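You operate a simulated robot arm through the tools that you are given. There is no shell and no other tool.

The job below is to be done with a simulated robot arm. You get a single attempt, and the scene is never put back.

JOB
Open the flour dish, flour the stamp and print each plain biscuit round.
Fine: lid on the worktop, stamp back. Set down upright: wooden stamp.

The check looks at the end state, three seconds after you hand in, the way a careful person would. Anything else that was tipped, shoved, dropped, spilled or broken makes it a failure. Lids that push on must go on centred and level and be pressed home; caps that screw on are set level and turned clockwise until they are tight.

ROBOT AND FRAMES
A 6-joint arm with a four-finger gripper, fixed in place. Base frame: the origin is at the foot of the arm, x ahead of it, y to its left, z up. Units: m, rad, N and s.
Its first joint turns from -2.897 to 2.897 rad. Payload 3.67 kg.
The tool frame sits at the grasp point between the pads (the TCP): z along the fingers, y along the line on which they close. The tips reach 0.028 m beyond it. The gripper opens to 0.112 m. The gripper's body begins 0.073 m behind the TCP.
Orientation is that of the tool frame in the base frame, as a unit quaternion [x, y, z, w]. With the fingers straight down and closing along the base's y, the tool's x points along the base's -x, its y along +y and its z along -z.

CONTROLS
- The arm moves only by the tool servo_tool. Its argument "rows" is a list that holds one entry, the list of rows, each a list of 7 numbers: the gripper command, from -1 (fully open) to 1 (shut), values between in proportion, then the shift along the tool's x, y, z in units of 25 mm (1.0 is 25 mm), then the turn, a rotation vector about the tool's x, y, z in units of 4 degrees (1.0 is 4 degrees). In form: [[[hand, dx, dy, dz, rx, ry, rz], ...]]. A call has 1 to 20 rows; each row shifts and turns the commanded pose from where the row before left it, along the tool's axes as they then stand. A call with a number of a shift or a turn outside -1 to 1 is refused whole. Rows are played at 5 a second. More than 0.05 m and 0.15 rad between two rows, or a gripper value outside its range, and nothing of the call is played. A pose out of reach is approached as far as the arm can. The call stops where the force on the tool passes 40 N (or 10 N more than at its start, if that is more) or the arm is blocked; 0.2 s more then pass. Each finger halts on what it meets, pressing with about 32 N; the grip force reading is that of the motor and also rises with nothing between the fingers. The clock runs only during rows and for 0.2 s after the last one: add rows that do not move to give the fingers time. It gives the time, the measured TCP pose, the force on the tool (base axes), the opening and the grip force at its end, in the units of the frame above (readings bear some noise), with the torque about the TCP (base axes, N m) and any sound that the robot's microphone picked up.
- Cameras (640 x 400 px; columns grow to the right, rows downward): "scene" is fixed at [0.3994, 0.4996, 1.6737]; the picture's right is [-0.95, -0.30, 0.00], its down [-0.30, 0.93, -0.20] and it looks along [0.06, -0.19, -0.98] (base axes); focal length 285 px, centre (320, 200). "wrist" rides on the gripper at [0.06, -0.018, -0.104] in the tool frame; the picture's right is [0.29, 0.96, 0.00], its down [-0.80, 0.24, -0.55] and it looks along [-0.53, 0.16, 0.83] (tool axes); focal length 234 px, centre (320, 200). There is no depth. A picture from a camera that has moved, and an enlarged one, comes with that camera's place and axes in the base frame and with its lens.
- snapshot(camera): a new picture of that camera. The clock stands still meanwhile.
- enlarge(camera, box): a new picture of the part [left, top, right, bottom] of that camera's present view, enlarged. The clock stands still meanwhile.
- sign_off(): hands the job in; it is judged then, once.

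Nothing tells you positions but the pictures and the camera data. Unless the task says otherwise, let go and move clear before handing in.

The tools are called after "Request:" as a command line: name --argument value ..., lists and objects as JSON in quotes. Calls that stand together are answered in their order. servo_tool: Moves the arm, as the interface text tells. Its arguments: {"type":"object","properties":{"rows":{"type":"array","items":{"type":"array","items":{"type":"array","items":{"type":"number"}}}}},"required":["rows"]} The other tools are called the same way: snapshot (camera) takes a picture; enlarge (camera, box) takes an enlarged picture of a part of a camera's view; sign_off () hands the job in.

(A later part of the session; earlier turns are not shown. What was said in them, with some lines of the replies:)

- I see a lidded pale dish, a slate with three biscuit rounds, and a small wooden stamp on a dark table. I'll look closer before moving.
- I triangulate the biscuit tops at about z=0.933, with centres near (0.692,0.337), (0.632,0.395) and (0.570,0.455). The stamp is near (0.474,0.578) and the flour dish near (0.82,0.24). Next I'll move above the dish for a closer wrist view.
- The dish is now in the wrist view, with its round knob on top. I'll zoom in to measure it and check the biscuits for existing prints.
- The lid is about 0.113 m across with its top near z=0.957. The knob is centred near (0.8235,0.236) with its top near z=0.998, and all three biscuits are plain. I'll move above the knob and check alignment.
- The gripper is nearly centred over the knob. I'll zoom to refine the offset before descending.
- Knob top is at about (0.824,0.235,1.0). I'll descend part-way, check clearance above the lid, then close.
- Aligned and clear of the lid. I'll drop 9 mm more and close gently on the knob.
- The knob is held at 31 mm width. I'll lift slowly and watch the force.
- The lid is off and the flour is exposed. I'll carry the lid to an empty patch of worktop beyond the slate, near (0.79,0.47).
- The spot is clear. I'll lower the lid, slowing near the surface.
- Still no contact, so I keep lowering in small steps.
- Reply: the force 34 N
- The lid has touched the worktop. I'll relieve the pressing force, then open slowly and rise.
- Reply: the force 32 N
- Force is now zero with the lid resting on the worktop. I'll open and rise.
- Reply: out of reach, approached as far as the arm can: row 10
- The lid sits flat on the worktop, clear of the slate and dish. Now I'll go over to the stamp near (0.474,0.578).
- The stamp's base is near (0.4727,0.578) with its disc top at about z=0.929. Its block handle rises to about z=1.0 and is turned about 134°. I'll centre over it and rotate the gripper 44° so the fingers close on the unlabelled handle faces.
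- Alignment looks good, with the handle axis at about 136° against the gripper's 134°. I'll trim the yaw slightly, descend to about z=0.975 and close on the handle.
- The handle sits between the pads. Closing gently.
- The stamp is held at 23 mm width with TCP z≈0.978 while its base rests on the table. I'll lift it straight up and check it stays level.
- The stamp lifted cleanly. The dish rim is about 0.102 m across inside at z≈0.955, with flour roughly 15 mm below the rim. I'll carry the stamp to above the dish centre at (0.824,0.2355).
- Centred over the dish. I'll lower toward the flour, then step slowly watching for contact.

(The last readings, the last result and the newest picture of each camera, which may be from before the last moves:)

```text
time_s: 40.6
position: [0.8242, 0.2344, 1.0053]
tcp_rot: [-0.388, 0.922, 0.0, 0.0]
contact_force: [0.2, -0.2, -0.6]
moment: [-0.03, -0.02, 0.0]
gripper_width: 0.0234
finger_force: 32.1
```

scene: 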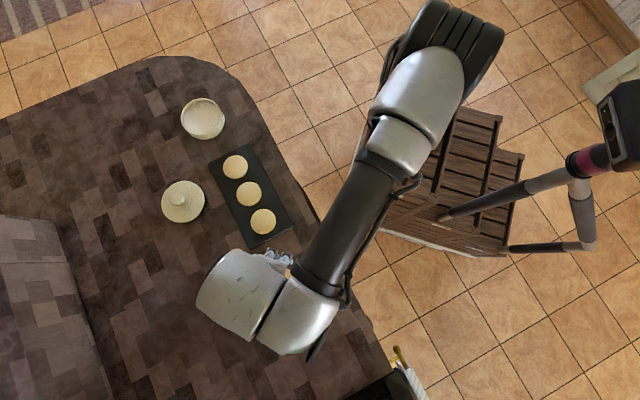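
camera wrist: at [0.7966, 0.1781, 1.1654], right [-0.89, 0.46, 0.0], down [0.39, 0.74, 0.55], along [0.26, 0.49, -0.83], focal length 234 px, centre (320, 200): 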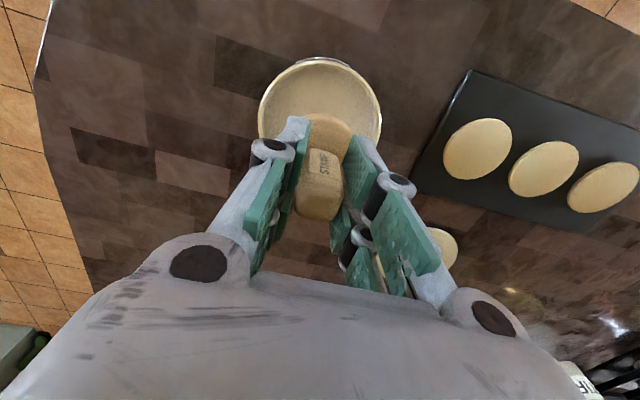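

Request:
enlarge --camera "scene" --box '[150, 80, 250, 145]'

Request:
servo_tool --rows '[[[1, 0, 0, 0.1, 0, 0, 0], [1, 0, 0, 0.1, 0, 0, 0], [1, 0, 0, 0, 0, 0, 0]]]'

```text
6.15 times, centred on (200, 112) of scene
camera zoom: at [0.3994, 0.4996, 1.6737], right [-0.95, -0.3, 0.0], down [-0.3, 0.93, -0.2], along [0.06, -0.19, -0.98], focal length 1755 px, centre (1058, 738)
```

zoom: 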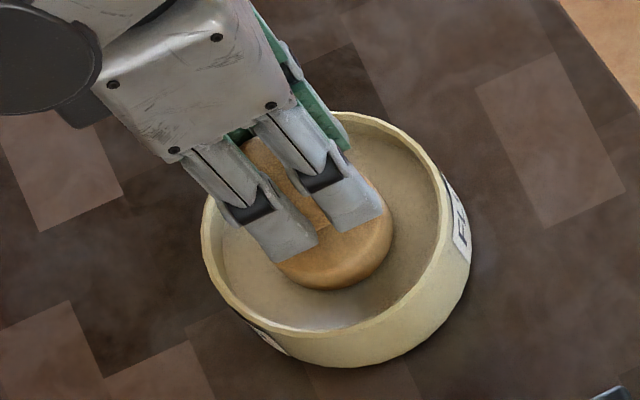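

```text
time_s: 41.4
position: [0.8243, 0.2338, 1.0024]
tcp_rot: [-0.388, 0.922, 0.001, 0.001]
contact_force: [-1.5, -2.0, 8.6]
moment: [-0.04, 0.11, -0.02]
gripper_width: 0.0238
finger_force: 32.0
```

Contact with the flour at TCP z≈1.002. I'll press slightly more, dwell, and lift.

Request:
servo_tool --rows '[[[1, 0, 0, 0.05, 0, 0, 0], [1, 0, 0, 0, 0, 0, 0], [1, 0, 0, 0, 0, 0, 0], [1, 0, 0, 0, 0, 0, 0]]]'

```text
time_s: 42.4
position: [0.8248, 0.2334, 1.0015]
tcp_rot: [-0.387, 0.922, 0.002, 0.001]
contact_force: [3.3, 1.9, 29.9]
moment: [0.06, -0.16, 0.0]
gripper_width: 0.0235
finger_force: 31.6
```

The stamp is pressed on the flour at about 30 N. Now I'll lift and check the stamp's position in the grip.

Request:
servo_tool --rows '[[[1, 0, 0, -0.1, 0, 0, 0], [1, 0, 0, -0.3, 0, 0, 0], [1, 0, 0, -0.6, 0, 0, 0], [1, 0, 0, -0.8, 0, 0, 0], [1, 0, 0, -0.6, 0, 0, 0], [1, 0, 0, 0, 0, 0, 0], [1, 0, 0, 0, 0, 0, 0]]]'

Request:
enlarge --camera "wrist" --box '[240, 60, 400, 240]'

Request:
enlarge --camera "scene" --box '[140, 70, 260, 150]'

```text
time_s: 44.0
position: [0.8256, 0.233, 1.0597]
tcp_rot: [-0.387, 0.922, 0.0, 0.0]
contact_force: [-1.1, 0.0, -0.9]
moment: [0.01, -0.02, 0.03]
gripper_width: 0.0234
finger_force: 31.9
```

```text
2.22 times, centred on (320, 150) of wrist
camera zoom: at [0.7961, 0.1773, 1.1642], right [-0.89, 0.46, 0.0], down [0.39, 0.74, 0.55], along [0.26, 0.49, -0.83], focal length 520 px, centre (320, 311)
```

zoom: 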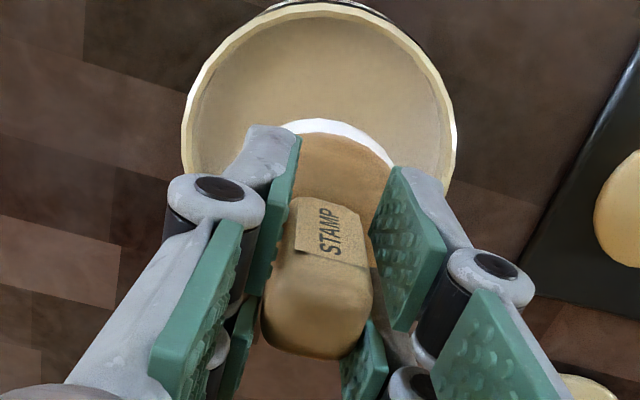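

```text
5.00 times, centred on (200, 110) of scene
camera zoom: at [0.3994, 0.4996, 1.6737], right [-0.95, -0.3, 0.0], down [-0.3, 0.93, -0.2], along [0.06, -0.19, -0.98], focal length 1426 px, centre (920, 650)
```

zoom: 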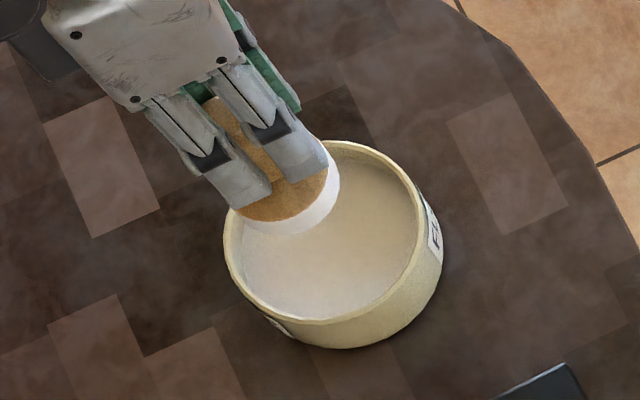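

The stamp's printing face is visibly floured and it hasn't slipped in the grip. I'll carry it above the nearest biscuit at about (0.693,0.336).

Request:
servo_tool --rows '[[[1, 0.127, 0.952, 0, 0, 0, 0], [1, 0.127, 0.952, 0, 0, 0, 0], [1, 0.127, 0.952, 0, 0, 0, 0], [1, 0.127, 0.952, 0, 0, 0, 0], [1, 0.127, 0.952, 0, 0, 0, 0], [1, 0.127, 0.952, 0, 0, 0, 0], [1, 0.127, 0.952, 0, 0, 0, 0], [1, 0, 0, 0.5, 0, 0, 0], [1, 0, 0, 0.5, 0, 0, 0], [1, 0, 0, 0.3, 0, 0, 0], [1, 0, 0, 0, 0, 0, 0]]]'

Request:
snapshot --camera "wrist"

Request:
enlarge --camera "scene" --box '[195, 130, 305, 220]'

```text
time_s: 46.4
position: [0.6895, 0.3342, 1.0266]
tcp_rot: [-0.387, 0.922, 0.001, 0.0]
contact_force: [0.6, 0.1, -1.5]
moment: [-0.01, 0.0, -0.02]
gripper_width: 0.0237
finger_force: 31.5
```

```text
taken
camera wrist: at [0.6605, 0.2791, 1.1315], right [-0.89, 0.46, 0.0], down [0.39, 0.74, 0.55], along [0.26, 0.49, -0.83], focal length 234 px, centre (320, 200)
```

wrist: 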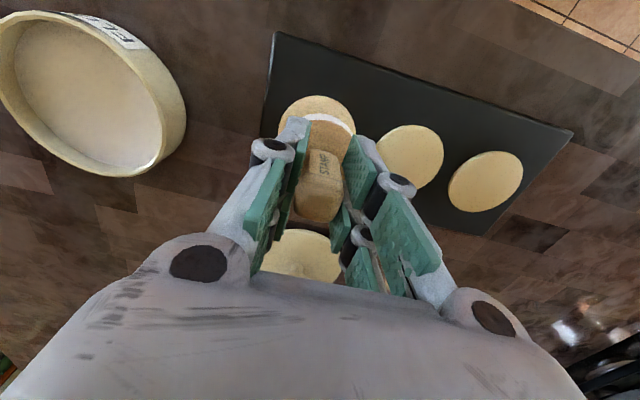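

```text
4.44 times, centred on (250, 175) of scene
camera zoom: at [0.3994, 0.4996, 1.6737], right [-0.95, -0.3, 0.0], down [-0.3, 0.93, -0.2], along [0.06, -0.19, -0.98], focal length 1268 px, centre (631, 311)
```

zoom: 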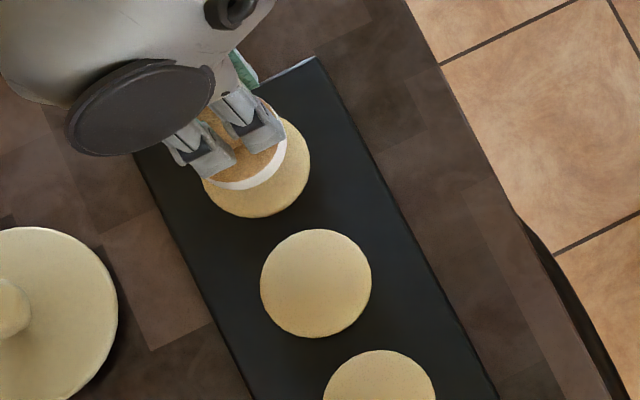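

The stamp hovers about 3 cm above the biscuit. I'll lower to a few millimetres above and compare the disc with the biscuit edges.

Request:
servo_tool --rows '[[[1, 0, 0, 0.4, 0, 0, 0], [1, 0, 0, 0.3, 0, 0, 0], [1, 0, 0, 0.15, 0, 0, 0], [1, 0, 0, 0, 0, 0, 0]]]'

Request:
enlarge --camera "wrist" --box '[250, 60, 390, 200]'

Request:
enlarge --camera "scene" --box '[205, 140, 265, 190]'

```text
time_s: 47.4
position: [0.6896, 0.3357, 1.0059]
tcp_rot: [-0.387, 0.922, 0.0, 0.0]
contact_force: [-0.2, -0.9, 0.0]
moment: [0.01, 0.0, -0.02]
gripper_width: 0.0232
finger_force: 32.5
```

```text
2.86 times, centred on (320, 130) of wrist
camera zoom: at [0.6603, 0.2789, 1.11], right [-0.89, 0.46, 0.0], down [0.39, 0.74, 0.55], along [0.26, 0.49, -0.83], focal length 669 px, centre (320, 400)
```

zoom: 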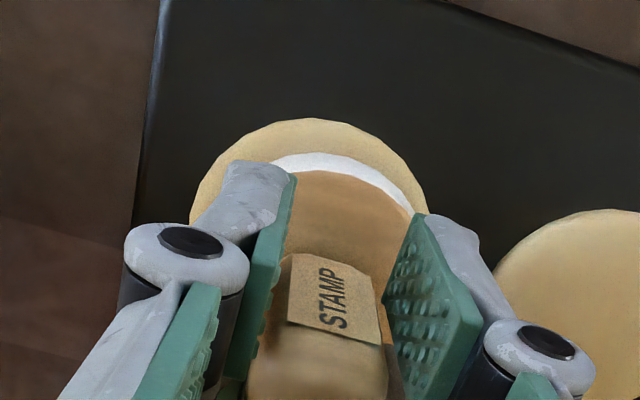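

```text
8.00 times, centred on (235, 165) of scene
camera zoom: at [0.3994, 0.4996, 1.6737], right [-0.95, -0.3, 0.0], down [-0.3, 0.93, -0.2], along [0.06, -0.19, -0.98], focal length 2282 px, centre (1000, 480)
```

zoom: 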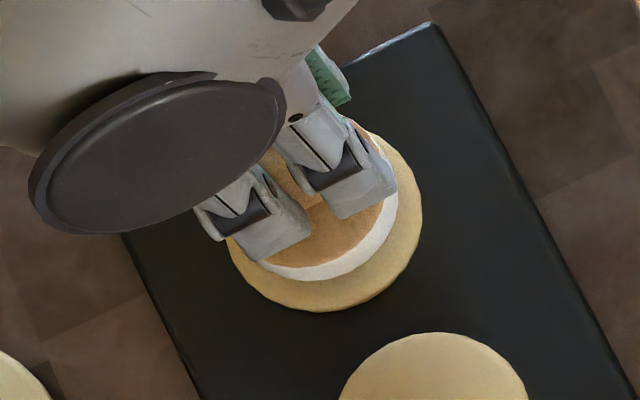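

The wrist and scene estimates both put the stamp within about 2–3 mm of the biscuit's centre. Now I'll press slowly.

Request:
servo_tool --rows '[[[1, 0, 0, 0.1, 0, 0, 0], [1, 0, 0, 0.1, 0, 0, 0], [1, 0, 0, 0.08, 0, 0, 0], [1, 0, 0, 0, 0, 0, 0]]]'

```text
time_s: 48.4
position: [0.6907, 0.3358, 0.9981]
tcp_rot: [-0.388, 0.922, 0.001, 0.0]
contact_force: [-0.1, 0.1, -1.2]
moment: [-0.02, -0.01, -0.02]
gripper_width: 0.0233
finger_force: 31.7
```

Request:
servo_tool --rows '[[[1, 0, 0, 0.06, 0, 0, 0], [1, 0, 0, 0.06, 0, 0, 0], [1, 0, 0, 0, 0, 0, 0]]]'

```text
time_s: 49.2
position: [0.6896, 0.3347, 0.9969]
tcp_rot: [-0.388, 0.922, 0.001, 0.0]
contact_force: [0.4, -0.4, 0.0]
moment: [-0.01, 0.02, 0.0]
gripper_width: 0.0233
finger_force: 32.1
```

Request:
servo_tool --rows '[[[1, 0, 0, 0.06, 0, 0, 0], [1, 0, 0, 0, 0, 0, 0]]]'

Request:
enlarge --camera "scene" --box '[205, 140, 265, 190]'

```text
time_s: 49.8
position: [0.69, 0.3342, 0.9941]
tcp_rot: [-0.387, 0.922, 0.002, 0.0]
contact_force: [-0.4, 0.2, -0.2]
moment: [0.03, -0.02, -0.01]
gripper_width: 0.0234
finger_force: 32.1
```

```text
8.00 times, centred on (235, 165) of scene
camera zoom: at [0.3994, 0.4996, 1.6737], right [-0.95, -0.3, 0.0], down [-0.3, 0.93, -0.2], along [0.06, -0.19, -0.98], focal length 2282 px, centre (1000, 480)
```

zoom: 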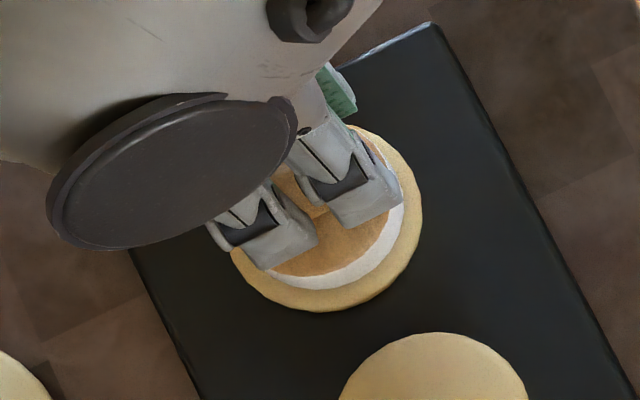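

The margin looks even with a slight bias, so I'll nudge 1.5 mm and continue down to contact.

Request:
servo_tool --rows '[[[1, 0, 0.05, 0, 0, 0, 0], [1, 0, 0, 0.06, 0, 0, 0], [1, 0, 0, 0, 0, 0, 0]]]'

Request:
servo_tool --rows '[[[1, 0, 0, 0.05, 0, 0, 0], [1, 0, 0, 0, 0, 0, 0]]]'

```text
time_s: 50.6
position: [0.689, 0.3356, 0.9939]
tcp_rot: [-0.387, 0.922, 0.002, 0.0]
contact_force: [-2.7, -2.4, 13.5]
moment: [-0.12, 0.2, 0.01]
gripper_width: 0.0235
finger_force: 32.4
```

```text
time_s: 51.2
position: [0.6894, 0.3354, 0.9934]
tcp_rot: [-0.388, 0.922, 0.002, 0.001]
contact_force: [2.3, -1.7, 30.7]
moment: [-0.04, -0.1, -0.03]
gripper_width: 0.0239
finger_force: 32.5
```

Pressed at about 31 N. I'll dwell briefly, lift and inspect the print.

Request:
servo_tool --rows '[[[1, 0, 0, 0, 0, 0, 0], [1, 0, 0, -0.1, 0, 0, 0], [1, 0, 0, -0.3, 0, 0, 0], [1, 0, 0, -0.5, 0, 0, 0], [1, 0, 0, -0.6, 0, 0, 0], [1, 0, 0, 0, 0, 0, 0], [1, 0, 0, 0, 0, 0, 0]]]'

Request:
enlarge --camera "wrist" --box '[240, 60, 400, 240]'

Request:
enlarge --camera "scene" --box '[200, 135, 300, 205]'

```text
time_s: 52.8
position: [0.6895, 0.3347, 1.03]
tcp_rot: [-0.388, 0.922, 0.001, 0.0]
contact_force: [-0.4, 0.3, -0.8]
moment: [0.01, 0.0, 0.0]
gripper_width: 0.0233
finger_force: 32.0
```

```text
2.22 times, centred on (320, 150) of wrist
camera zoom: at [0.6604, 0.2795, 1.1339], right [-0.89, 0.46, 0.0], down [0.39, 0.74, 0.55], along [0.26, 0.49, -0.83], focal length 520 px, centre (320, 311)
```

zoom: 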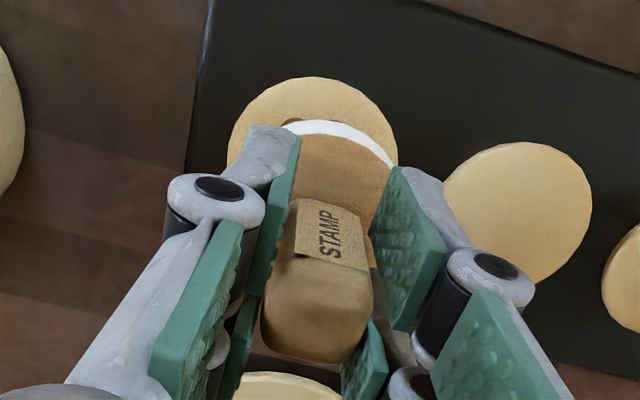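

```text
5.71 times, centred on (250, 170) of scene
camera zoom: at [0.3994, 0.4996, 1.6737], right [-0.95, -0.3, 0.0], down [-0.3, 0.93, -0.2], along [0.06, -0.19, -0.98], focal length 1630 px, centre (720, 371)
```

zoom: 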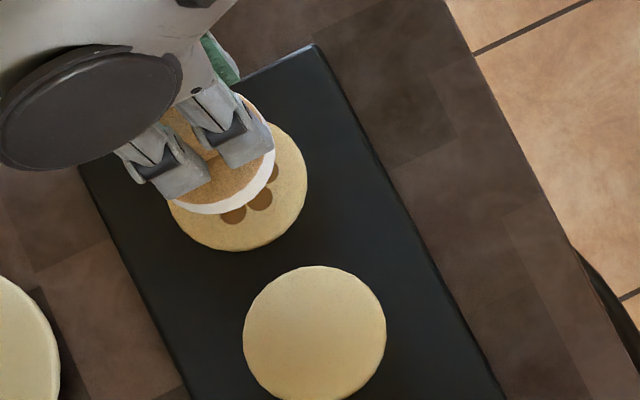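

A brown print appeared and the stamp is still floured. On to biscuit 2, about 84 mm along the slate.

Request:
servo_tool --rows '[[[1, 0.01, 0.845, 0, 0, 0, 0], [1, 0.01, 0.845, 0, 0, 0, 0], [1, 0.01, 0.845, 0, 0, 0, 0], [1, 0, 0.845, 0, 0, 0, 0], [1, 0, 0, 0.4, 0, 0, 0], [1, 0, 0, 0.4, 0, 0, 0], [1, 0, 0, 0.3, 0, 0, 0], [1, 0, 0, 0.1, 0, 0, 0], [1, 0, 0, 0, 0, 0, 0], [1, 0, 0, 0, 0, 0, 0]]]'

Request:
enlarge --camera "wrist" --box '[250, 60, 390, 200]'

Request:
enlarge --camera "scene" --box '[219, 168, 279, 218]'

Request:
snapshot --camera "scene"

```text
time_s: 55.0
position: [0.6274, 0.394, 1.0001]
tcp_rot: [-0.387, 0.922, 0.002, -0.002]
contact_force: [0.9, 0.7, -1.3]
moment: [0.01, 0.01, 0.04]
gripper_width: 0.0231
finger_force: 31.9
```

```text
2.86 times, centred on (320, 130) of wrist
camera zoom: at [0.5994, 0.3388, 1.1043], right [-0.89, 0.46, 0.0], down [0.39, 0.74, 0.55], along [0.26, 0.49, -0.83], focal length 669 px, centre (320, 400)
```

zoom: 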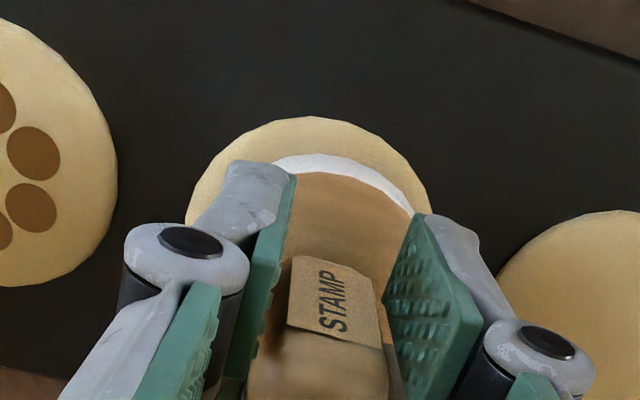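

```text
8.00 times, centred on (249, 193) of scene
camera zoom: at [0.3994, 0.4996, 1.6737], right [-0.95, -0.3, 0.0], down [-0.3, 0.93, -0.2], along [0.06, -0.19, -0.98], focal length 2282 px, centre (888, 256)
```

zoom: 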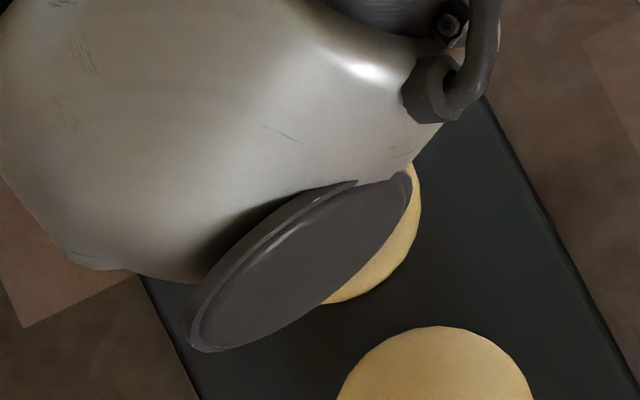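

```text
taken
```

scene: 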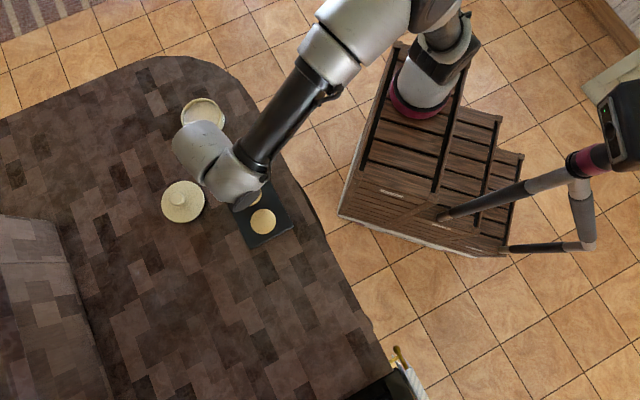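

The wrist view at biscuit 2 matches biscuit 1. I'll check how well print 1 is centred on its biscuit before pressing.

Request:
enlarge --camera "wrist" --box '[120, 50, 300, 180]'

```text
3.08 times, centred on (210, 115) of wrist
camera zoom: at [0.5994, 0.3388, 1.1043], right [-0.89, 0.46, 0.0], down [0.39, 0.74, 0.55], along [0.26, 0.49, -0.83], focal length 720 px, centre (658, 462)
```

zoom: 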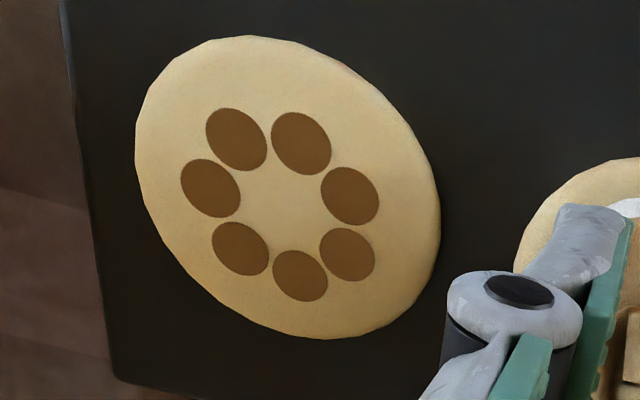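

Print 1 is a ring of seven dots, centred to within about 2–3 mm. To calibrate better, I'll raise and move along to biscuit 3, which frees the scene view of print 1.

Request:
servo_tool --rows '[[[1, 0, 0, -0.6, 0, 0, 0], [1, 0, 0, -0.6, 0, 0, 0], [1, 0, 0.845, 0, 0, 0, 0], [1, 0, 0.845, 0, 0, 0, 0], [1, 0, 0.845, 0, 0, 0, 0], [1, 0, 0.845, 0, 0, 0, 0], [1, 0, 0, 0, 0, 0, 0], [1, 0, 0, 0, 0, 0, 0]]]'

Request:
enlarge --camera "scene" --box '[205, 140, 265, 190]'

Request:
snapshot --camera "wrist"

```text
time_s: 56.8
position: [0.5681, 0.453, 1.0294]
tcp_rot: [-0.388, 0.922, 0.001, -0.001]
contact_force: [-0.9, 1.0, -1.3]
moment: [-0.02, -0.01, 0.01]
gripper_width: 0.0236
finger_force: 31.9
```

```text
8.00 times, centred on (235, 165) of scene
camera zoom: at [0.3994, 0.4996, 1.6737], right [-0.95, -0.3, 0.0], down [-0.3, 0.93, -0.2], along [0.06, -0.19, -0.98], focal length 2282 px, centre (1000, 480)
```

zoom: 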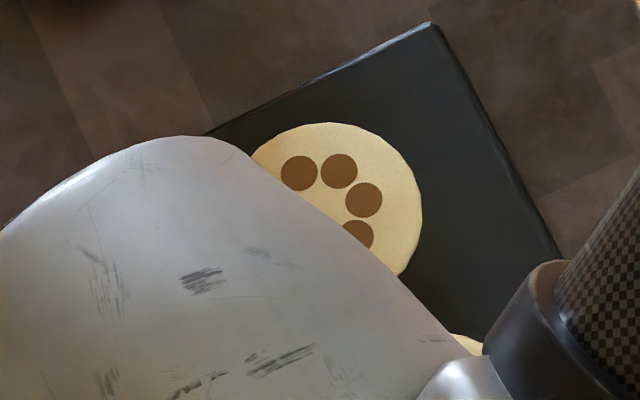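

```text
taken
camera wrist: at [0.5392, 0.3971, 1.1342], right [-0.89, 0.46, 0.0], down [0.39, 0.74, 0.55], along [0.26, 0.49, -0.83], focal length 234 px, centre (320, 200)
```

wrist: 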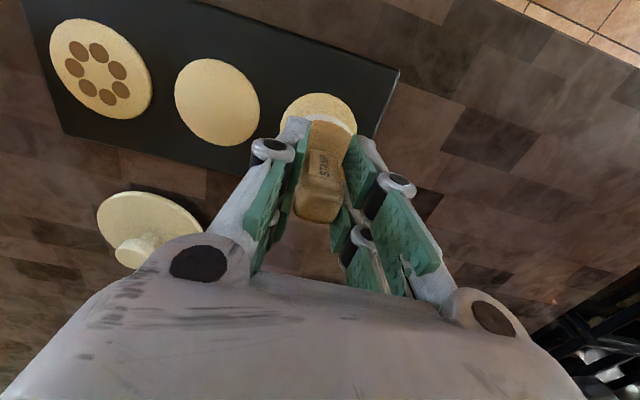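

The scene view shows print 1 is about 2 mm off centre, so a shift of about +2–3 mm along the slate would centre better. I'll lower near biscuit 3 and compare with the previous hover views.

Request:
servo_tool --rows '[[[1, 0, 0, 0.5, 0, 0, 0], [1, 0, 0, 0.4, 0, 0, 0], [1, 0, 0, 0.2, 0, 0, 0], [1, 0, 0, 0, 0, 0, 0], [1, 0, 0, 0, 0, 0, 0]]]'

Request:
enlarge --camera "wrist" --box '[250, 60, 390, 200]'

Request:
enlarge --camera "scene" --box '[233, 196, 293, 246]'

```text
time_s: 58.0
position: [0.567, 0.4525, 1.0009]
tcp_rot: [-0.387, 0.922, 0.001, 0.001]
contact_force: [0.5, 0.5, -0.1]
moment: [-0.02, 0.0, -0.01]
gripper_width: 0.0233
finger_force: 32.3
```

```text
2.86 times, centred on (320, 130) of wrist
camera zoom: at [0.5392, 0.3978, 1.1065], right [-0.89, 0.46, 0.0], down [0.39, 0.74, 0.55], along [0.26, 0.49, -0.83], focal length 669 px, centre (320, 400)
```

zoom: 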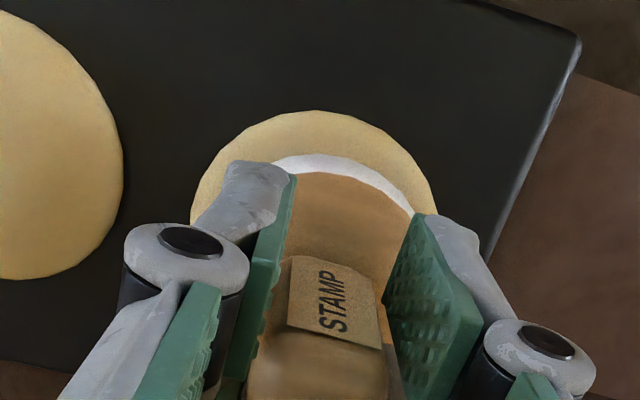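

```text
8.00 times, centred on (263, 221) of scene
camera zoom: at [0.3994, 0.4996, 1.6737], right [-0.95, -0.3, 0.0], down [-0.3, 0.93, -0.2], along [0.06, -0.19, -0.98], focal length 2282 px, centre (776, 32)
```

zoom: 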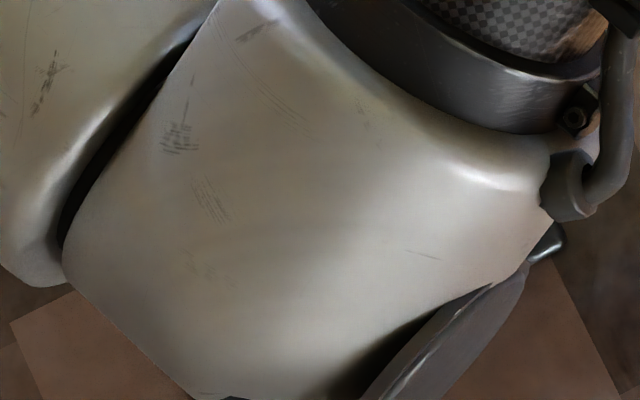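

Biscuit 3 sits slightly nearer and to the right of where the earlier hover views had it. I'll nudge about 3.75 mm along tool y and 2 mm along tool x, then press.

Request:
servo_tool --rows '[[[1, 0.08, 0.15, 0, 0, 0, 0], [1, 0, 0, 0.1, 0, 0, 0], [1, 0, 0, 0.1, 0, 0, 0], [1, 0, 0, 0.06, 0, 0, 0], [1, 0, 0, 0, 0, 0, 0]]]'

Request:
enlarge --camera "wrist" --box '[250, 60, 390, 200]'

```text
time_s: 59.2
position: [0.5644, 0.4541, 0.9949]
tcp_rot: [-0.388, 0.922, 0.001, 0.0]
contact_force: [0.2, 0.4, -1.1]
moment: [-0.01, -0.05, 0.0]
gripper_width: 0.0234
finger_force: 31.7
```

```text
2.86 times, centred on (320, 130) of wrist
camera zoom: at [0.5353, 0.3984, 1.1002], right [-0.89, 0.46, 0.0], down [0.39, 0.74, 0.55], along [0.26, 0.49, -0.83], focal length 669 px, centre (320, 400)
```

zoom: 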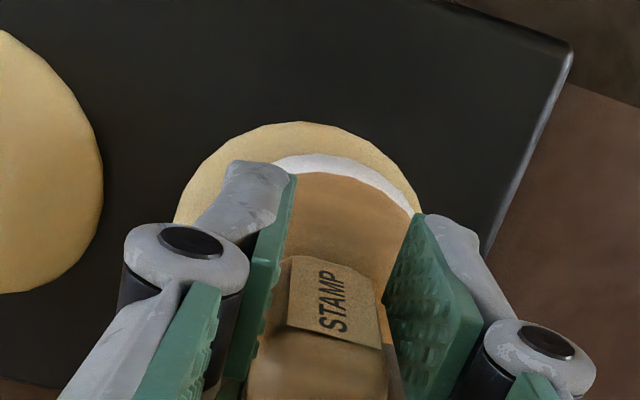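

The wrist view now suggests the stamp sits right of the biscuit's centre, which conflicts with the earlier estimate. I'll zoom in before pressing.

Request:
enlarge --camera "wrist" --box '[275, 95, 375, 150]'

Request:
snapshot --camera "scene"

```text
6.40 times, centred on (325, 122) of wrist
camera zoom: at [0.5353, 0.3984, 1.1002], right [-0.89, 0.46, 0.0], down [0.39, 0.74, 0.55], along [0.26, 0.49, -0.83], focal length 1499 px, centre (288, 696)
```

zoom: 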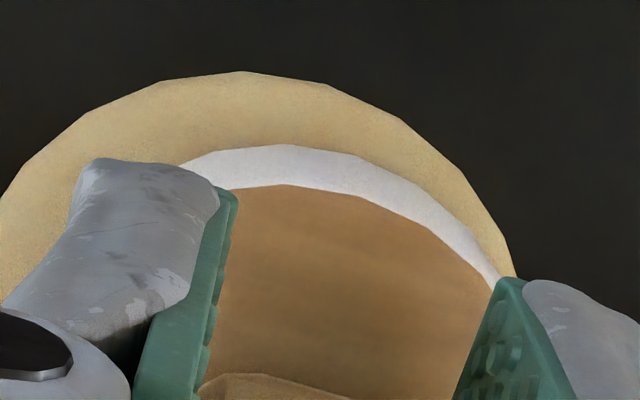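

```text
taken
```

scene: 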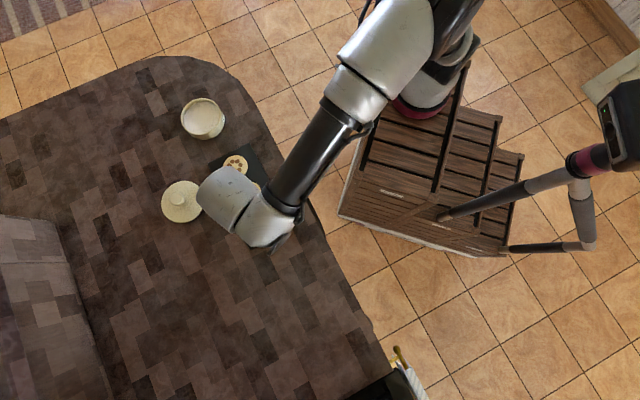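

Request:
enlarge --camera "scene" --box '[215, 145, 260, 190]'

Request:
enlarge --camera "wrist" --box '[20, 0, 260, 150]'

```text
8.89 times, centred on (238, 168) of scene
camera zoom: at [0.3994, 0.4996, 1.6737], right [-0.95, -0.3, 0.0], down [-0.3, 0.93, -0.2], along [0.06, -0.19, -0.98], focal length 2535 px, centre (1053, 489)
```

zoom: 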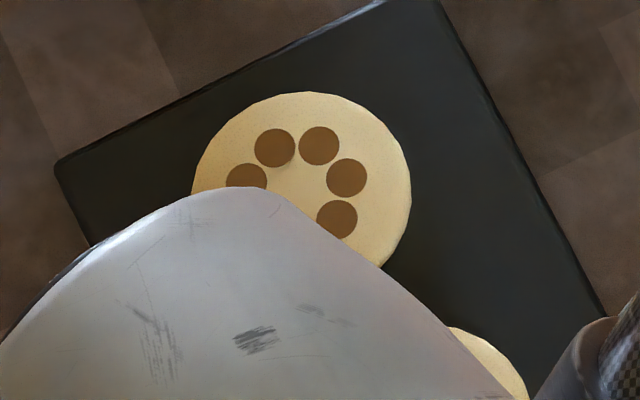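

```text
2.67 times, centred on (140, 75) of wrist
camera zoom: at [0.5353, 0.3984, 1.1002], right [-0.89, 0.46, 0.0], down [0.39, 0.74, 0.55], along [0.26, 0.49, -0.83], focal length 624 px, centre (800, 533)
```

zoom: 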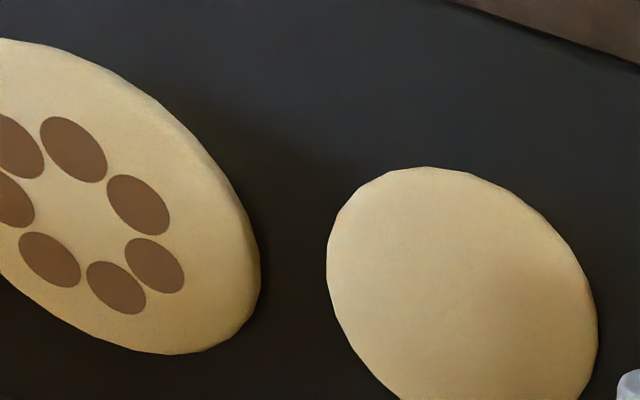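

The dots look like marks centred on the biscuit, so the direct wrist comparison of stamp edge to biscuit edge is the better guide. It says my y nudge overshot. I'll back it out and re-check.

Request:
servo_tool --rows '[[[1, 0, 0, -0.1, 0, 0, 0], [1, 0, -0.15, 0, 0, 0, 0], [1, 0, 0, 0.08, 0, 0, 0], [1, 0, 0, 0, 0, 0, 0], [1, 0, 0, 0, 0, 0, 0]]]'

Request:
enlarge --camera "wrist" --box '[275, 95, 375, 150]'

```text
time_s: 60.4
position: [0.5663, 0.4521, 0.9956]
tcp_rot: [-0.387, 0.922, 0.001, -0.001]
contact_force: [-0.7, 1.6, -1.0]
moment: [0.01, -0.01, 0.0]
gripper_width: 0.0233
finger_force: 31.9
```

```text
6.40 times, centred on (325, 122) of wrist
camera zoom: at [0.5379, 0.3964, 1.1009], right [-0.89, 0.46, 0.0], down [0.39, 0.74, 0.55], along [0.26, 0.49, -0.83], focal length 1499 px, centre (288, 696)
```

zoom: 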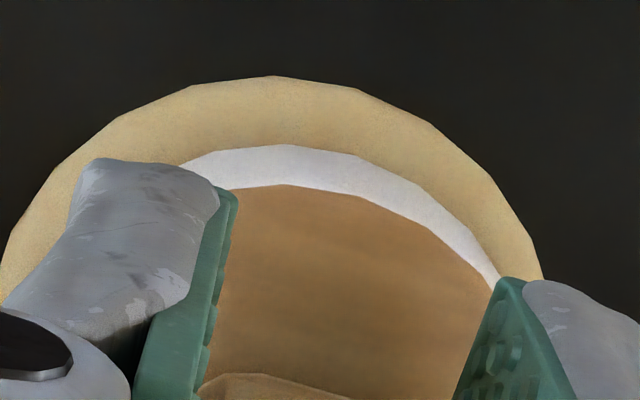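

Now the stamp sits concentric within about 1.5 mm. Pressing.

Request:
servo_tool --rows '[[[1, 0, 0, 0.08, 0, 0, 0], [1, 0, 0, 0.04, 0, 0, 0], [1, 0, 0, 0, 0, 0, 0]]]'

Request:
servo_tool --rows '[[[1, 0, 0, 0.05, 0, 0, 0], [1, 0, 0, 0, 0, 0, 0]]]'

```text
time_s: 61.2
position: [0.5674, 0.4526, 0.9927]
tcp_rot: [-0.387, 0.922, 0.001, -0.001]
contact_force: [-1.3, -1.2, 1.3]
moment: [0.02, 0.0, 0.02]
gripper_width: 0.0234
finger_force: 32.3
```

```text
time_s: 61.8
position: [0.5669, 0.4517, 0.9931]
tcp_rot: [-0.387, 0.922, 0.001, 0.001]
contact_force: [3.5, -0.5, 13.5]
moment: [0.0, -0.2, 0.01]
gripper_width: 0.0232
finger_force: 31.9
```

Request:
servo_tool --rows '[[[1, 0, 0, 0.05, 0, 0, 0], [1, 0, 0, 0, 0, 0, 0]]]'

```text
time_s: 62.4
position: [0.5659, 0.4525, 0.9929]
tcp_rot: [-0.388, 0.922, 0.002, 0.001]
contact_force: [4.4, -0.4, 29.9]
moment: [0.03, -0.18, -0.02]
gripper_width: 0.0237
finger_force: 32.0
```

Pressed at about 30 N. I'll lift, inspect, and return to biscuit 2.

Request:
servo_tool --rows '[[[1, 0, 0, 0, 0, 0, 0], [1, 0, 0, -0.1, 0, 0, 0], [1, 0, 0, -0.3, 0, 0, 0], [1, 0, 0, -0.5, 0, 0, 0], [1, 0, 0, -0.66, 0, 0, 0], [1, -0.02, -0.865, 0, 0, 0, 0], [1, -0.02, -0.865, 0, 0, 0, 0], [1, -0.02, -0.865, 0, 0, 0, 0], [1, -0.02, -0.865, 0, 0, 0, 0], [1, 0, 0, 0, 0, 0, 0], [1, 0, 0, 0, 0, 0, 0]]]'

Request:
snapshot --camera "wrist"

Request:
enlarge --camera "scene" --box '[200, 135, 320, 255]'

```text
time_s: 64.8
position: [0.6299, 0.3911, 1.0296]
tcp_rot: [-0.388, 0.922, 0.001, 0.0]
contact_force: [-0.2, 0.4, -0.8]
moment: [-0.01, 0.02, 0.01]
gripper_width: 0.0235
finger_force: 31.9
```

```text
taken
camera wrist: at [0.6013, 0.3369, 1.1337], right [-0.89, 0.46, 0.0], down [0.39, 0.74, 0.55], along [0.26, 0.49, -0.83], focal length 234 px, centre (320, 200)
```

wrist: 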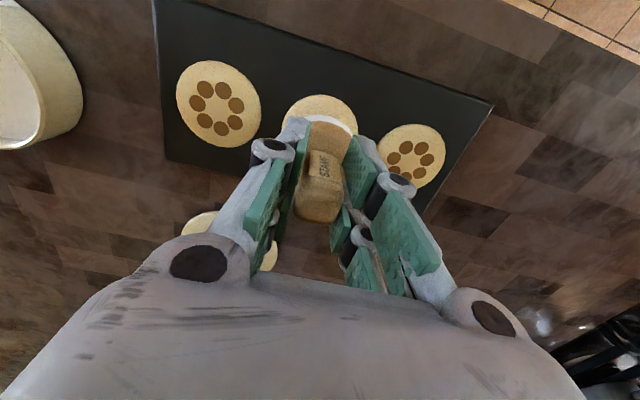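

```text
3.33 times, centred on (260, 195) of scene
camera zoom: at [0.3994, 0.4996, 1.6737], right [-0.95, -0.3, 0.0], down [-0.3, 0.93, -0.2], along [0.06, -0.19, -0.98], focal length 951 px, centre (520, 217)
```

zoom: 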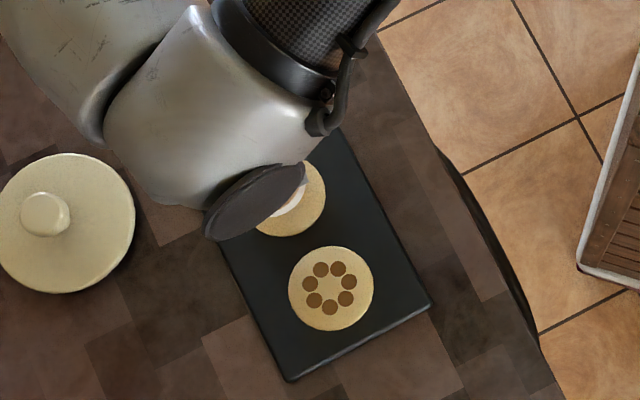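

Biscuit 3 is printed cleanly and well centred. I'll lower close to biscuit 2 and check alignment.

Request:
servo_tool --rows '[[[1, 0, 0, 0.5, 0, 0, 0], [1, 0, 0, 0.4, 0, 0, 0], [1, 0, 0, 0.25, 0, 0, 0], [1, 0, 0, 0.15, 0, 0, 0], [1, 0, 0, 0, 0, 0, 0], [1, 0, 0, 0, 0, 0, 0]]]'

Request:
enlarge --camera "wrist" --box '[275, 95, 375, 150]'

```text
time_s: 66.2
position: [0.6295, 0.3925, 0.9968]
tcp_rot: [-0.387, 0.922, 0.001, 0.0]
contact_force: [-0.1, 0.3, 0.0]
moment: [0.0, -0.02, 0.01]
gripper_width: 0.0236
finger_force: 32.1
```

```text
6.40 times, centred on (325, 122) of wrist
camera zoom: at [0.6006, 0.3364, 1.1019], right [-0.89, 0.46, 0.0], down [0.39, 0.74, 0.55], along [0.26, 0.49, -0.83], focal length 1499 px, centre (288, 696)
```

zoom: 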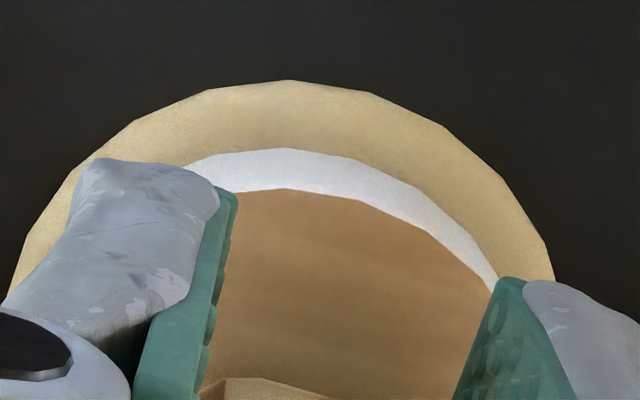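

Well centred on biscuit 2. Pressing.

Request:
servo_tool --rows '[[[1, 0, 0, 0.1, 0, 0, 0], [1, 0, 0, 0.06, 0, 0, 0], [1, 0, 0, 0, 0, 0, 0]]]'

Request:
servo_tool --rows '[[[1, 0, 0, 0.05, 0, 0, 0], [1, 0, 0, 0, 0, 0, 0]]]'

```text
time_s: 67.0
position: [0.6288, 0.3927, 0.992]
tcp_rot: [-0.388, 0.922, 0.001, -0.001]
contact_force: [0.5, 0.3, -0.9]
moment: [-0.01, -0.02, 0.0]
gripper_width: 0.0234
finger_force: 32.1
```

```text
time_s: 67.6
position: [0.6291, 0.392, 0.9925]
tcp_rot: [-0.387, 0.922, 0.0, 0.0]
contact_force: [-0.2, -0.7, 5.5]
moment: [0.1, -0.09, -0.01]
gripper_width: 0.0235
finger_force: 32.6
```

Request:
servo_tool --rows '[[[1, 0, 0, 0.06, 0, 0, 0], [1, 0, 0, 0, 0, 0, 0]]]'

Request:
servo_tool --rows '[[[1, 0, 0, 0.02, 0, 0, 0], [1, 0, 0, 0, 0, 0, 0]]]'

```text
time_s: 68.2
position: [0.6289, 0.3932, 0.992]
tcp_rot: [-0.387, 0.922, 0.002, 0.001]
contact_force: [0.8, 0.2, 25.1]
moment: [-0.07, 0.04, 0.02]
gripper_width: 0.0234
finger_force: 32.6
```

```text
time_s: 68.8
position: [0.6282, 0.3915, 0.9914]
tcp_rot: [-0.387, 0.922, 0.001, 0.0]
contact_force: [0.7, 1.9, 30.3]
moment: [0.12, -0.1, 0.03]
gripper_width: 0.0235
finger_force: 31.8
```

Pressed at about 30 N. I'll lift and carry the stamp back to its original spot at (0.471,0.577).

Request:
servo_tool --rows '[[[1, 0, 0, 0, 0, 0, 0], [1, 0, 0, -0.1, 0, 0, 0], [1, 0, 0, -0.3, 0, 0, 0], [1, 0, 0, -0.6, 0, 0, 0], [1, 0, 0, -0.8, 0, 0, 0], [1, 0, 0, -0.6, 0, 0, 0], [1, -0.086, 0.968, 0, 0, 0, 0], [1, -0.086, 0.968, 0, 0, 0, 0], [1, -0.086, 0.968, 0, 0, 0, 0], [1, -0.086, 0.968, 0, 0, 0, 0], [1, -0.086, 0.968, 0, 0, 0, 0], [1, -0.086, 0.968, 0, 0, 0, 0], [1, -0.086, 0.968, 0, 0, 0, 0], [1, -0.086, 0.968, 0, 0, 0, 0], [1, -0.086, 0.968, 0, 0, 0, 0], [1, -0.086, 0.968, 0, 0, 0, 0], [1, 0, 0, 0, 0, 0, 0], [1, 0, 0, 0, 0, 0, 0]]]'

Request:
snapshot --camera "wrist"

Request:
enlarge --camera "scene" --box '[150, 80, 320, 300]'

Request:
enlarge --camera "scene" --box '[205, 140, 295, 240]'

```text
time_s: 72.6
position: [0.4715, 0.5763, 1.0504]
tcp_rot: [-0.387, 0.922, 0.001, 0.0]
contact_force: [-0.7, -0.5, -0.1]
moment: [-0.03, 0.0, 0.01]
gripper_width: 0.0237
finger_force: 32.1
```

```text
taken
camera wrist: at [0.4423, 0.5207, 1.1543], right [-0.89, 0.46, 0.0], down [0.39, 0.74, 0.55], along [0.26, 0.49, -0.83], focal length 234 px, centre (320, 200)
```

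wrist: 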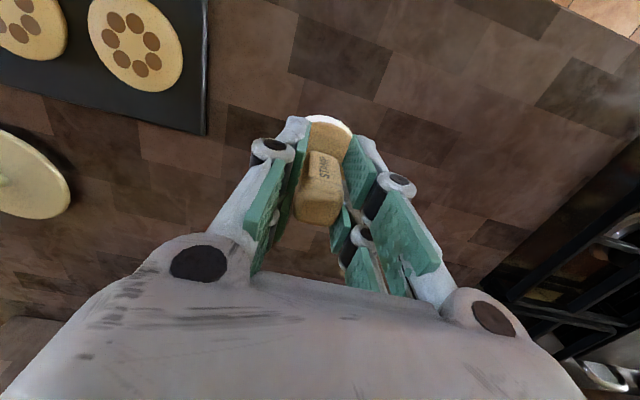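

```text
1.82 times, centred on (235, 190) of scene
camera zoom: at [0.3994, 0.4996, 1.6737], right [-0.95, -0.3, 0.0], down [-0.3, 0.93, -0.2], along [0.06, -0.19, -0.98], focal length 519 px, centre (474, 218)
```

zoom: 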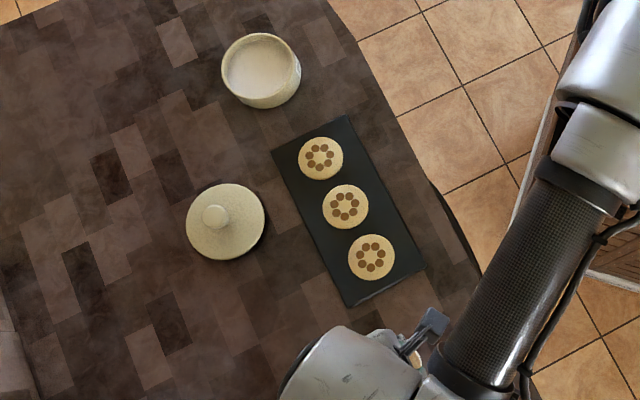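

```text
4.00 times, centred on (250, 190) of scene
camera zoom: at [0.3994, 0.4996, 1.6737], right [-0.95, -0.3, 0.0], down [-0.3, 0.93, -0.2], along [0.06, -0.19, -0.98], focal length 1141 px, centre (600, 240)
```

zoom: 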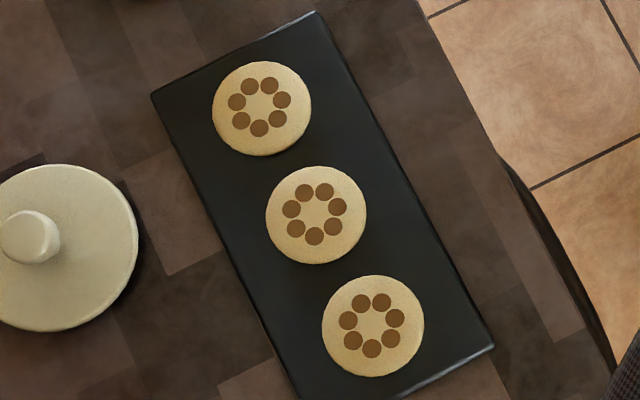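

All three biscuits carry centred prints, and the slate, dish and lid look undisturbed. I'll lower the stamp to the worktop.

Request:
servo_tool --rows '[[[1, 0, 0, 0.7, 0, 0, 0], [1, 0, 0, 0.7, 0, 0, 0], [1, 0, 0, 0.6, 0, 0, 0], [1, 0, 0, 0.4, 0, 0, 0], [1, 0, 0, 0.2, 0, 0, 0], [1, 0, 0, 0, 0, 0, 0], [1, 0, 0, 0, 0, 0, 0]]]'

```text
time_s: 74.2
position: [0.4699, 0.5778, 0.9852]
tcp_rot: [-0.387, 0.922, 0.0, -0.001]
contact_force: [-0.4, 0.0, -0.4]
moment: [0.03, -0.03, 0.0]
gripper_width: 0.0232
finger_force: 32.5
```

Request:
servo_tool --rows '[[[1, 0, 0, 0.1, 0, 0, 0], [1, 0, 0, 0.08, 0, 0, 0], [1, 0, 0, 0.06, 0, 0, 0], [1, 0, 0, 0, 0, 0, 0]]]'

Request:
servo_tool --rows '[[[1, 0, 0, 0.05, 0, 0, 0], [1, 0, 0, 0, 0, 0, 0]]]'

```text
time_s: 75.2
position: [0.4715, 0.5761, 0.978]
tcp_rot: [-0.387, 0.922, 0.001, -0.001]
contact_force: [0.8, 0.2, -0.6]
moment: [0.02, 0.02, 0.0]
gripper_width: 0.0233
finger_force: 31.9
```

```text
time_s: 75.8
position: [0.4705, 0.577, 0.9777]
tcp_rot: [-0.388, 0.922, 0.002, 0.0]
contact_force: [0.5, -0.1, -1.1]
moment: [0.03, 0.01, 0.01]
gripper_width: 0.0235
finger_force: 31.9
```

Request:
servo_tool --rows '[[[1, 0, 0, 0.05, 0, 0, 0], [1, 0, 0, 0, 0, 0, 0]]]'

Request:
servo_tool --rows '[[[1, 0, 0, 0.04, 0, 0, 0], [1, 0, 0, 0, 0, 0, 0]]]'

```text
time_s: 76.4
position: [0.4712, 0.5769, 0.9775]
tcp_rot: [-0.387, 0.922, 0.001, 0.0]
contact_force: [-0.5, -0.3, -0.5]
moment: [0.0, -0.01, -0.01]
gripper_width: 0.0235
finger_force: 32.2
```

```text
time_s: 77.0
position: [0.4714, 0.5766, 0.976]
tcp_rot: [-0.387, 0.922, 0.001, 0.0]
contact_force: [0.6, -0.2, -1.7]
moment: [-0.01, 0.03, 0.02]
gripper_width: 0.0233
finger_force: 31.8
```

Request:
servo_tool --rows '[[[1, 0, 0, 0.04, 0, 0, 0], [1, 0, 0, 0, 0, 0, 0]]]'

Request:
servo_tool --rows '[[[1, 0, 0, 0.04, 0, 0, 0], [1, 0, 0, 0, 0, 0, 0]]]'

```text
time_s: 77.6
position: [0.4714, 0.5751, 0.9756]
tcp_rot: [-0.387, 0.922, 0.0, -0.001]
contact_force: [0.5, -0.2, -0.2]
moment: [0.0, -0.02, 0.01]
gripper_width: 0.0234
finger_force: 31.8
```

```text
time_s: 78.2
position: [0.4711, 0.5767, 0.9756]
tcp_rot: [-0.388, 0.922, 0.001, -0.001]
contact_force: [-1.5, -1.2, 4.6]
moment: [0.01, -0.08, 0.0]
gripper_width: 0.0231
finger_force: 31.4
```

The stamp base is on the worktop with a light 5 N contact. I'll release slowly and rise straight up.

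Request:
servo_tool --rows '[[[0.5, 0, 0, 0, 0, 0, 0], [0.4, 0, 0, 0, 0, 0, 0], [0.2, 0, 0, 0, 0, 0, 0], [0, 0, 0, 0, 0, 0, 0], [-0.2, 0, 0, 0, 0, 0, 0], [-0.2, 0, 0, 0, 0, 0, 0]]]'

Request:
snapshot --camera "wrist"

```text
time_s: 79.6
position: [0.4709, 0.5771, 0.9748]
tcp_rot: [-0.387, 0.922, 0.001, 0.0]
contact_force: [0.1, -0.3, -0.2]
moment: [0.0, -0.02, 0.01]
gripper_width: 0.0672
finger_force: 0.1
```

```text
taken
camera wrist: at [0.4422, 0.5215, 1.0793], right [-0.89, 0.46, 0.0], down [0.39, 0.74, 0.55], along [0.26, 0.49, -0.83], focal length 234 px, centre (320, 200)
```

wrist: 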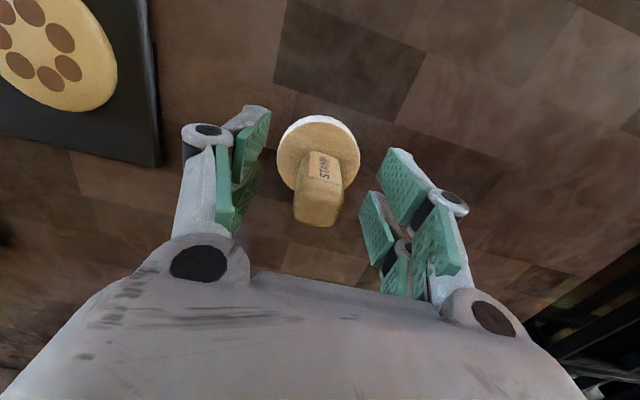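

The stamp stands upright and free. I'll rise and move clear.

Request:
servo_tool --rows '[[[-0.2, 0, 0, -0.4, 0, 0, 0], [-0.2, 0, 0, -0.8, 0, 0, 0], [-0.2, 0, 0, -1, 0, 0, 0], [-0.2, 0, 0, -1, 0, 0, 0], [-0.2, 0, 0, -1, 0, 0, 0], [-0.2, 0, 0, -1, 0, 0, 0], [-0.2, 0, 0, -1, 0, 0, 0], [-0.2, 0, -1, -0.5, 0, 0, 0], [-0.2, 0, -1, 0, 0, 0, 0], [-0.2, 0, -1, 0, 0, 0, 0], [-0.2, 0, -1, 0, 0, 0, 0], [-0.2, 0.5, -1, 0, 0, 0, 0], [-0.2, 0.8, -1, 0, 0, 0, 0], [-0.2, 0.8, -1, 0, 0, 0, 0], [-0.2, 0.8, -1, 0, 0, 0, 0], [-0.2, 0, 0, 0, 0, 0, 0]]]'

Request:
snapshot --camera "scene"

Request:
snapshot --camera "wrist"

Request:
enlarge --camera "scene" --box '[250, 250, 314, 306]'

Request:
enlarge --camera "scene" --box '[150, 80, 310, 250]'

```text
time_s: 83.0
position: [0.5642, 0.3833, 1.1392]
tcp_rot: [-0.387, 0.922, 0.0, 0.0]
contact_force: [0.7, -0.2, 0.0]
moment: [-0.01, -0.01, -0.04]
gripper_width: 0.0672
finger_force: 0.0
```

```text
taken
```

scene: 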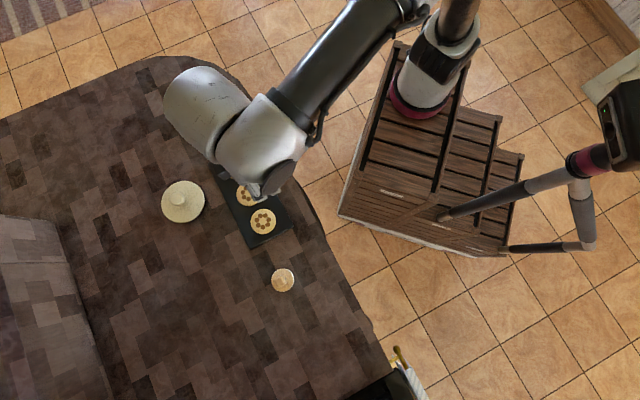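

```text
taken
camera wrist: at [0.5356, 0.3288, 1.2444], right [-0.89, 0.46, 0.0], down [0.39, 0.74, 0.55], along [0.26, 0.49, -0.83], focal length 234 px, centre (320, 200)
```

wrist: 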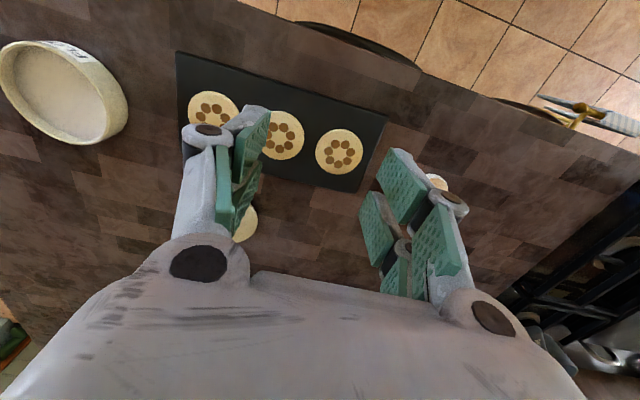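

```text
7.14 times, centred on (282, 278) of scene
camera zoom: at [0.3994, 0.4996, 1.6737], right [-0.95, -0.3, 0.0], down [-0.3, 0.93, -0.2], along [0.06, -0.19, -0.98], focal length 2037 px, centre (591, -357)
```

zoom: 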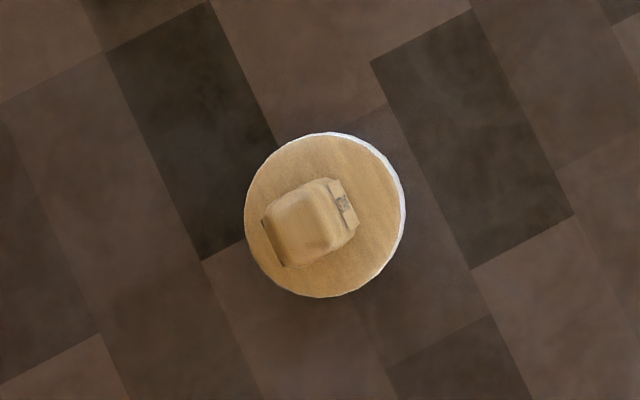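

```text
2.35 times, centred on (230, 165) of scene
camera zoom: at [0.3994, 0.4996, 1.6737], right [-0.95, -0.3, 0.0], down [-0.3, 0.93, -0.2], along [0.06, -0.19, -0.98], focal length 671 px, centre (532, 282)
```

zoom: 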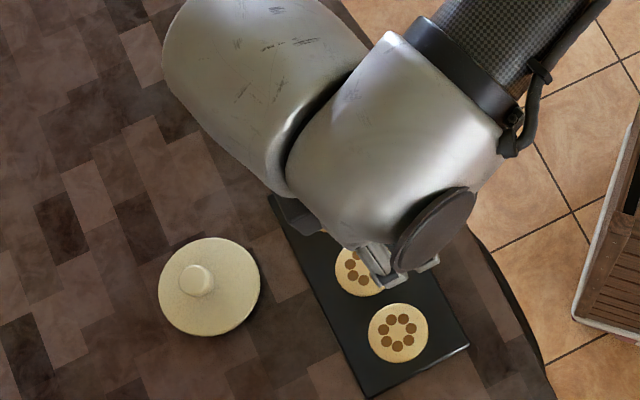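

The stamp is back upright on its original spot, all three biscuits are printed, the lid lies on the worktop and the dish is undisturbed. The gripper is empty and well clear, so I'm handing in.

Request:
sign_off

```text
The job is handed in.
```

I've handed in the job with every step done; the check's result hasn't come back to me.

- **Biscuits:** all three carry a seven-dot print, centred to within about 3 mm. I floured the stamp once, and its face was still white after the last print.
- **Stamp:** it stands upright, within about 1 mm of where it started. I saw no slip in the grip beyond a millimetre or so.
- **Lid:** it lies flat on the worktop beyond the slate, clear of both the slate and the dish. It was pressed against the worktop at about 33 N before I eased off and let go.
- **Everything else:** the pictures taken before I let go of the stamp show the dish and slate undisturbed. The gripper finished empty and well above the work.
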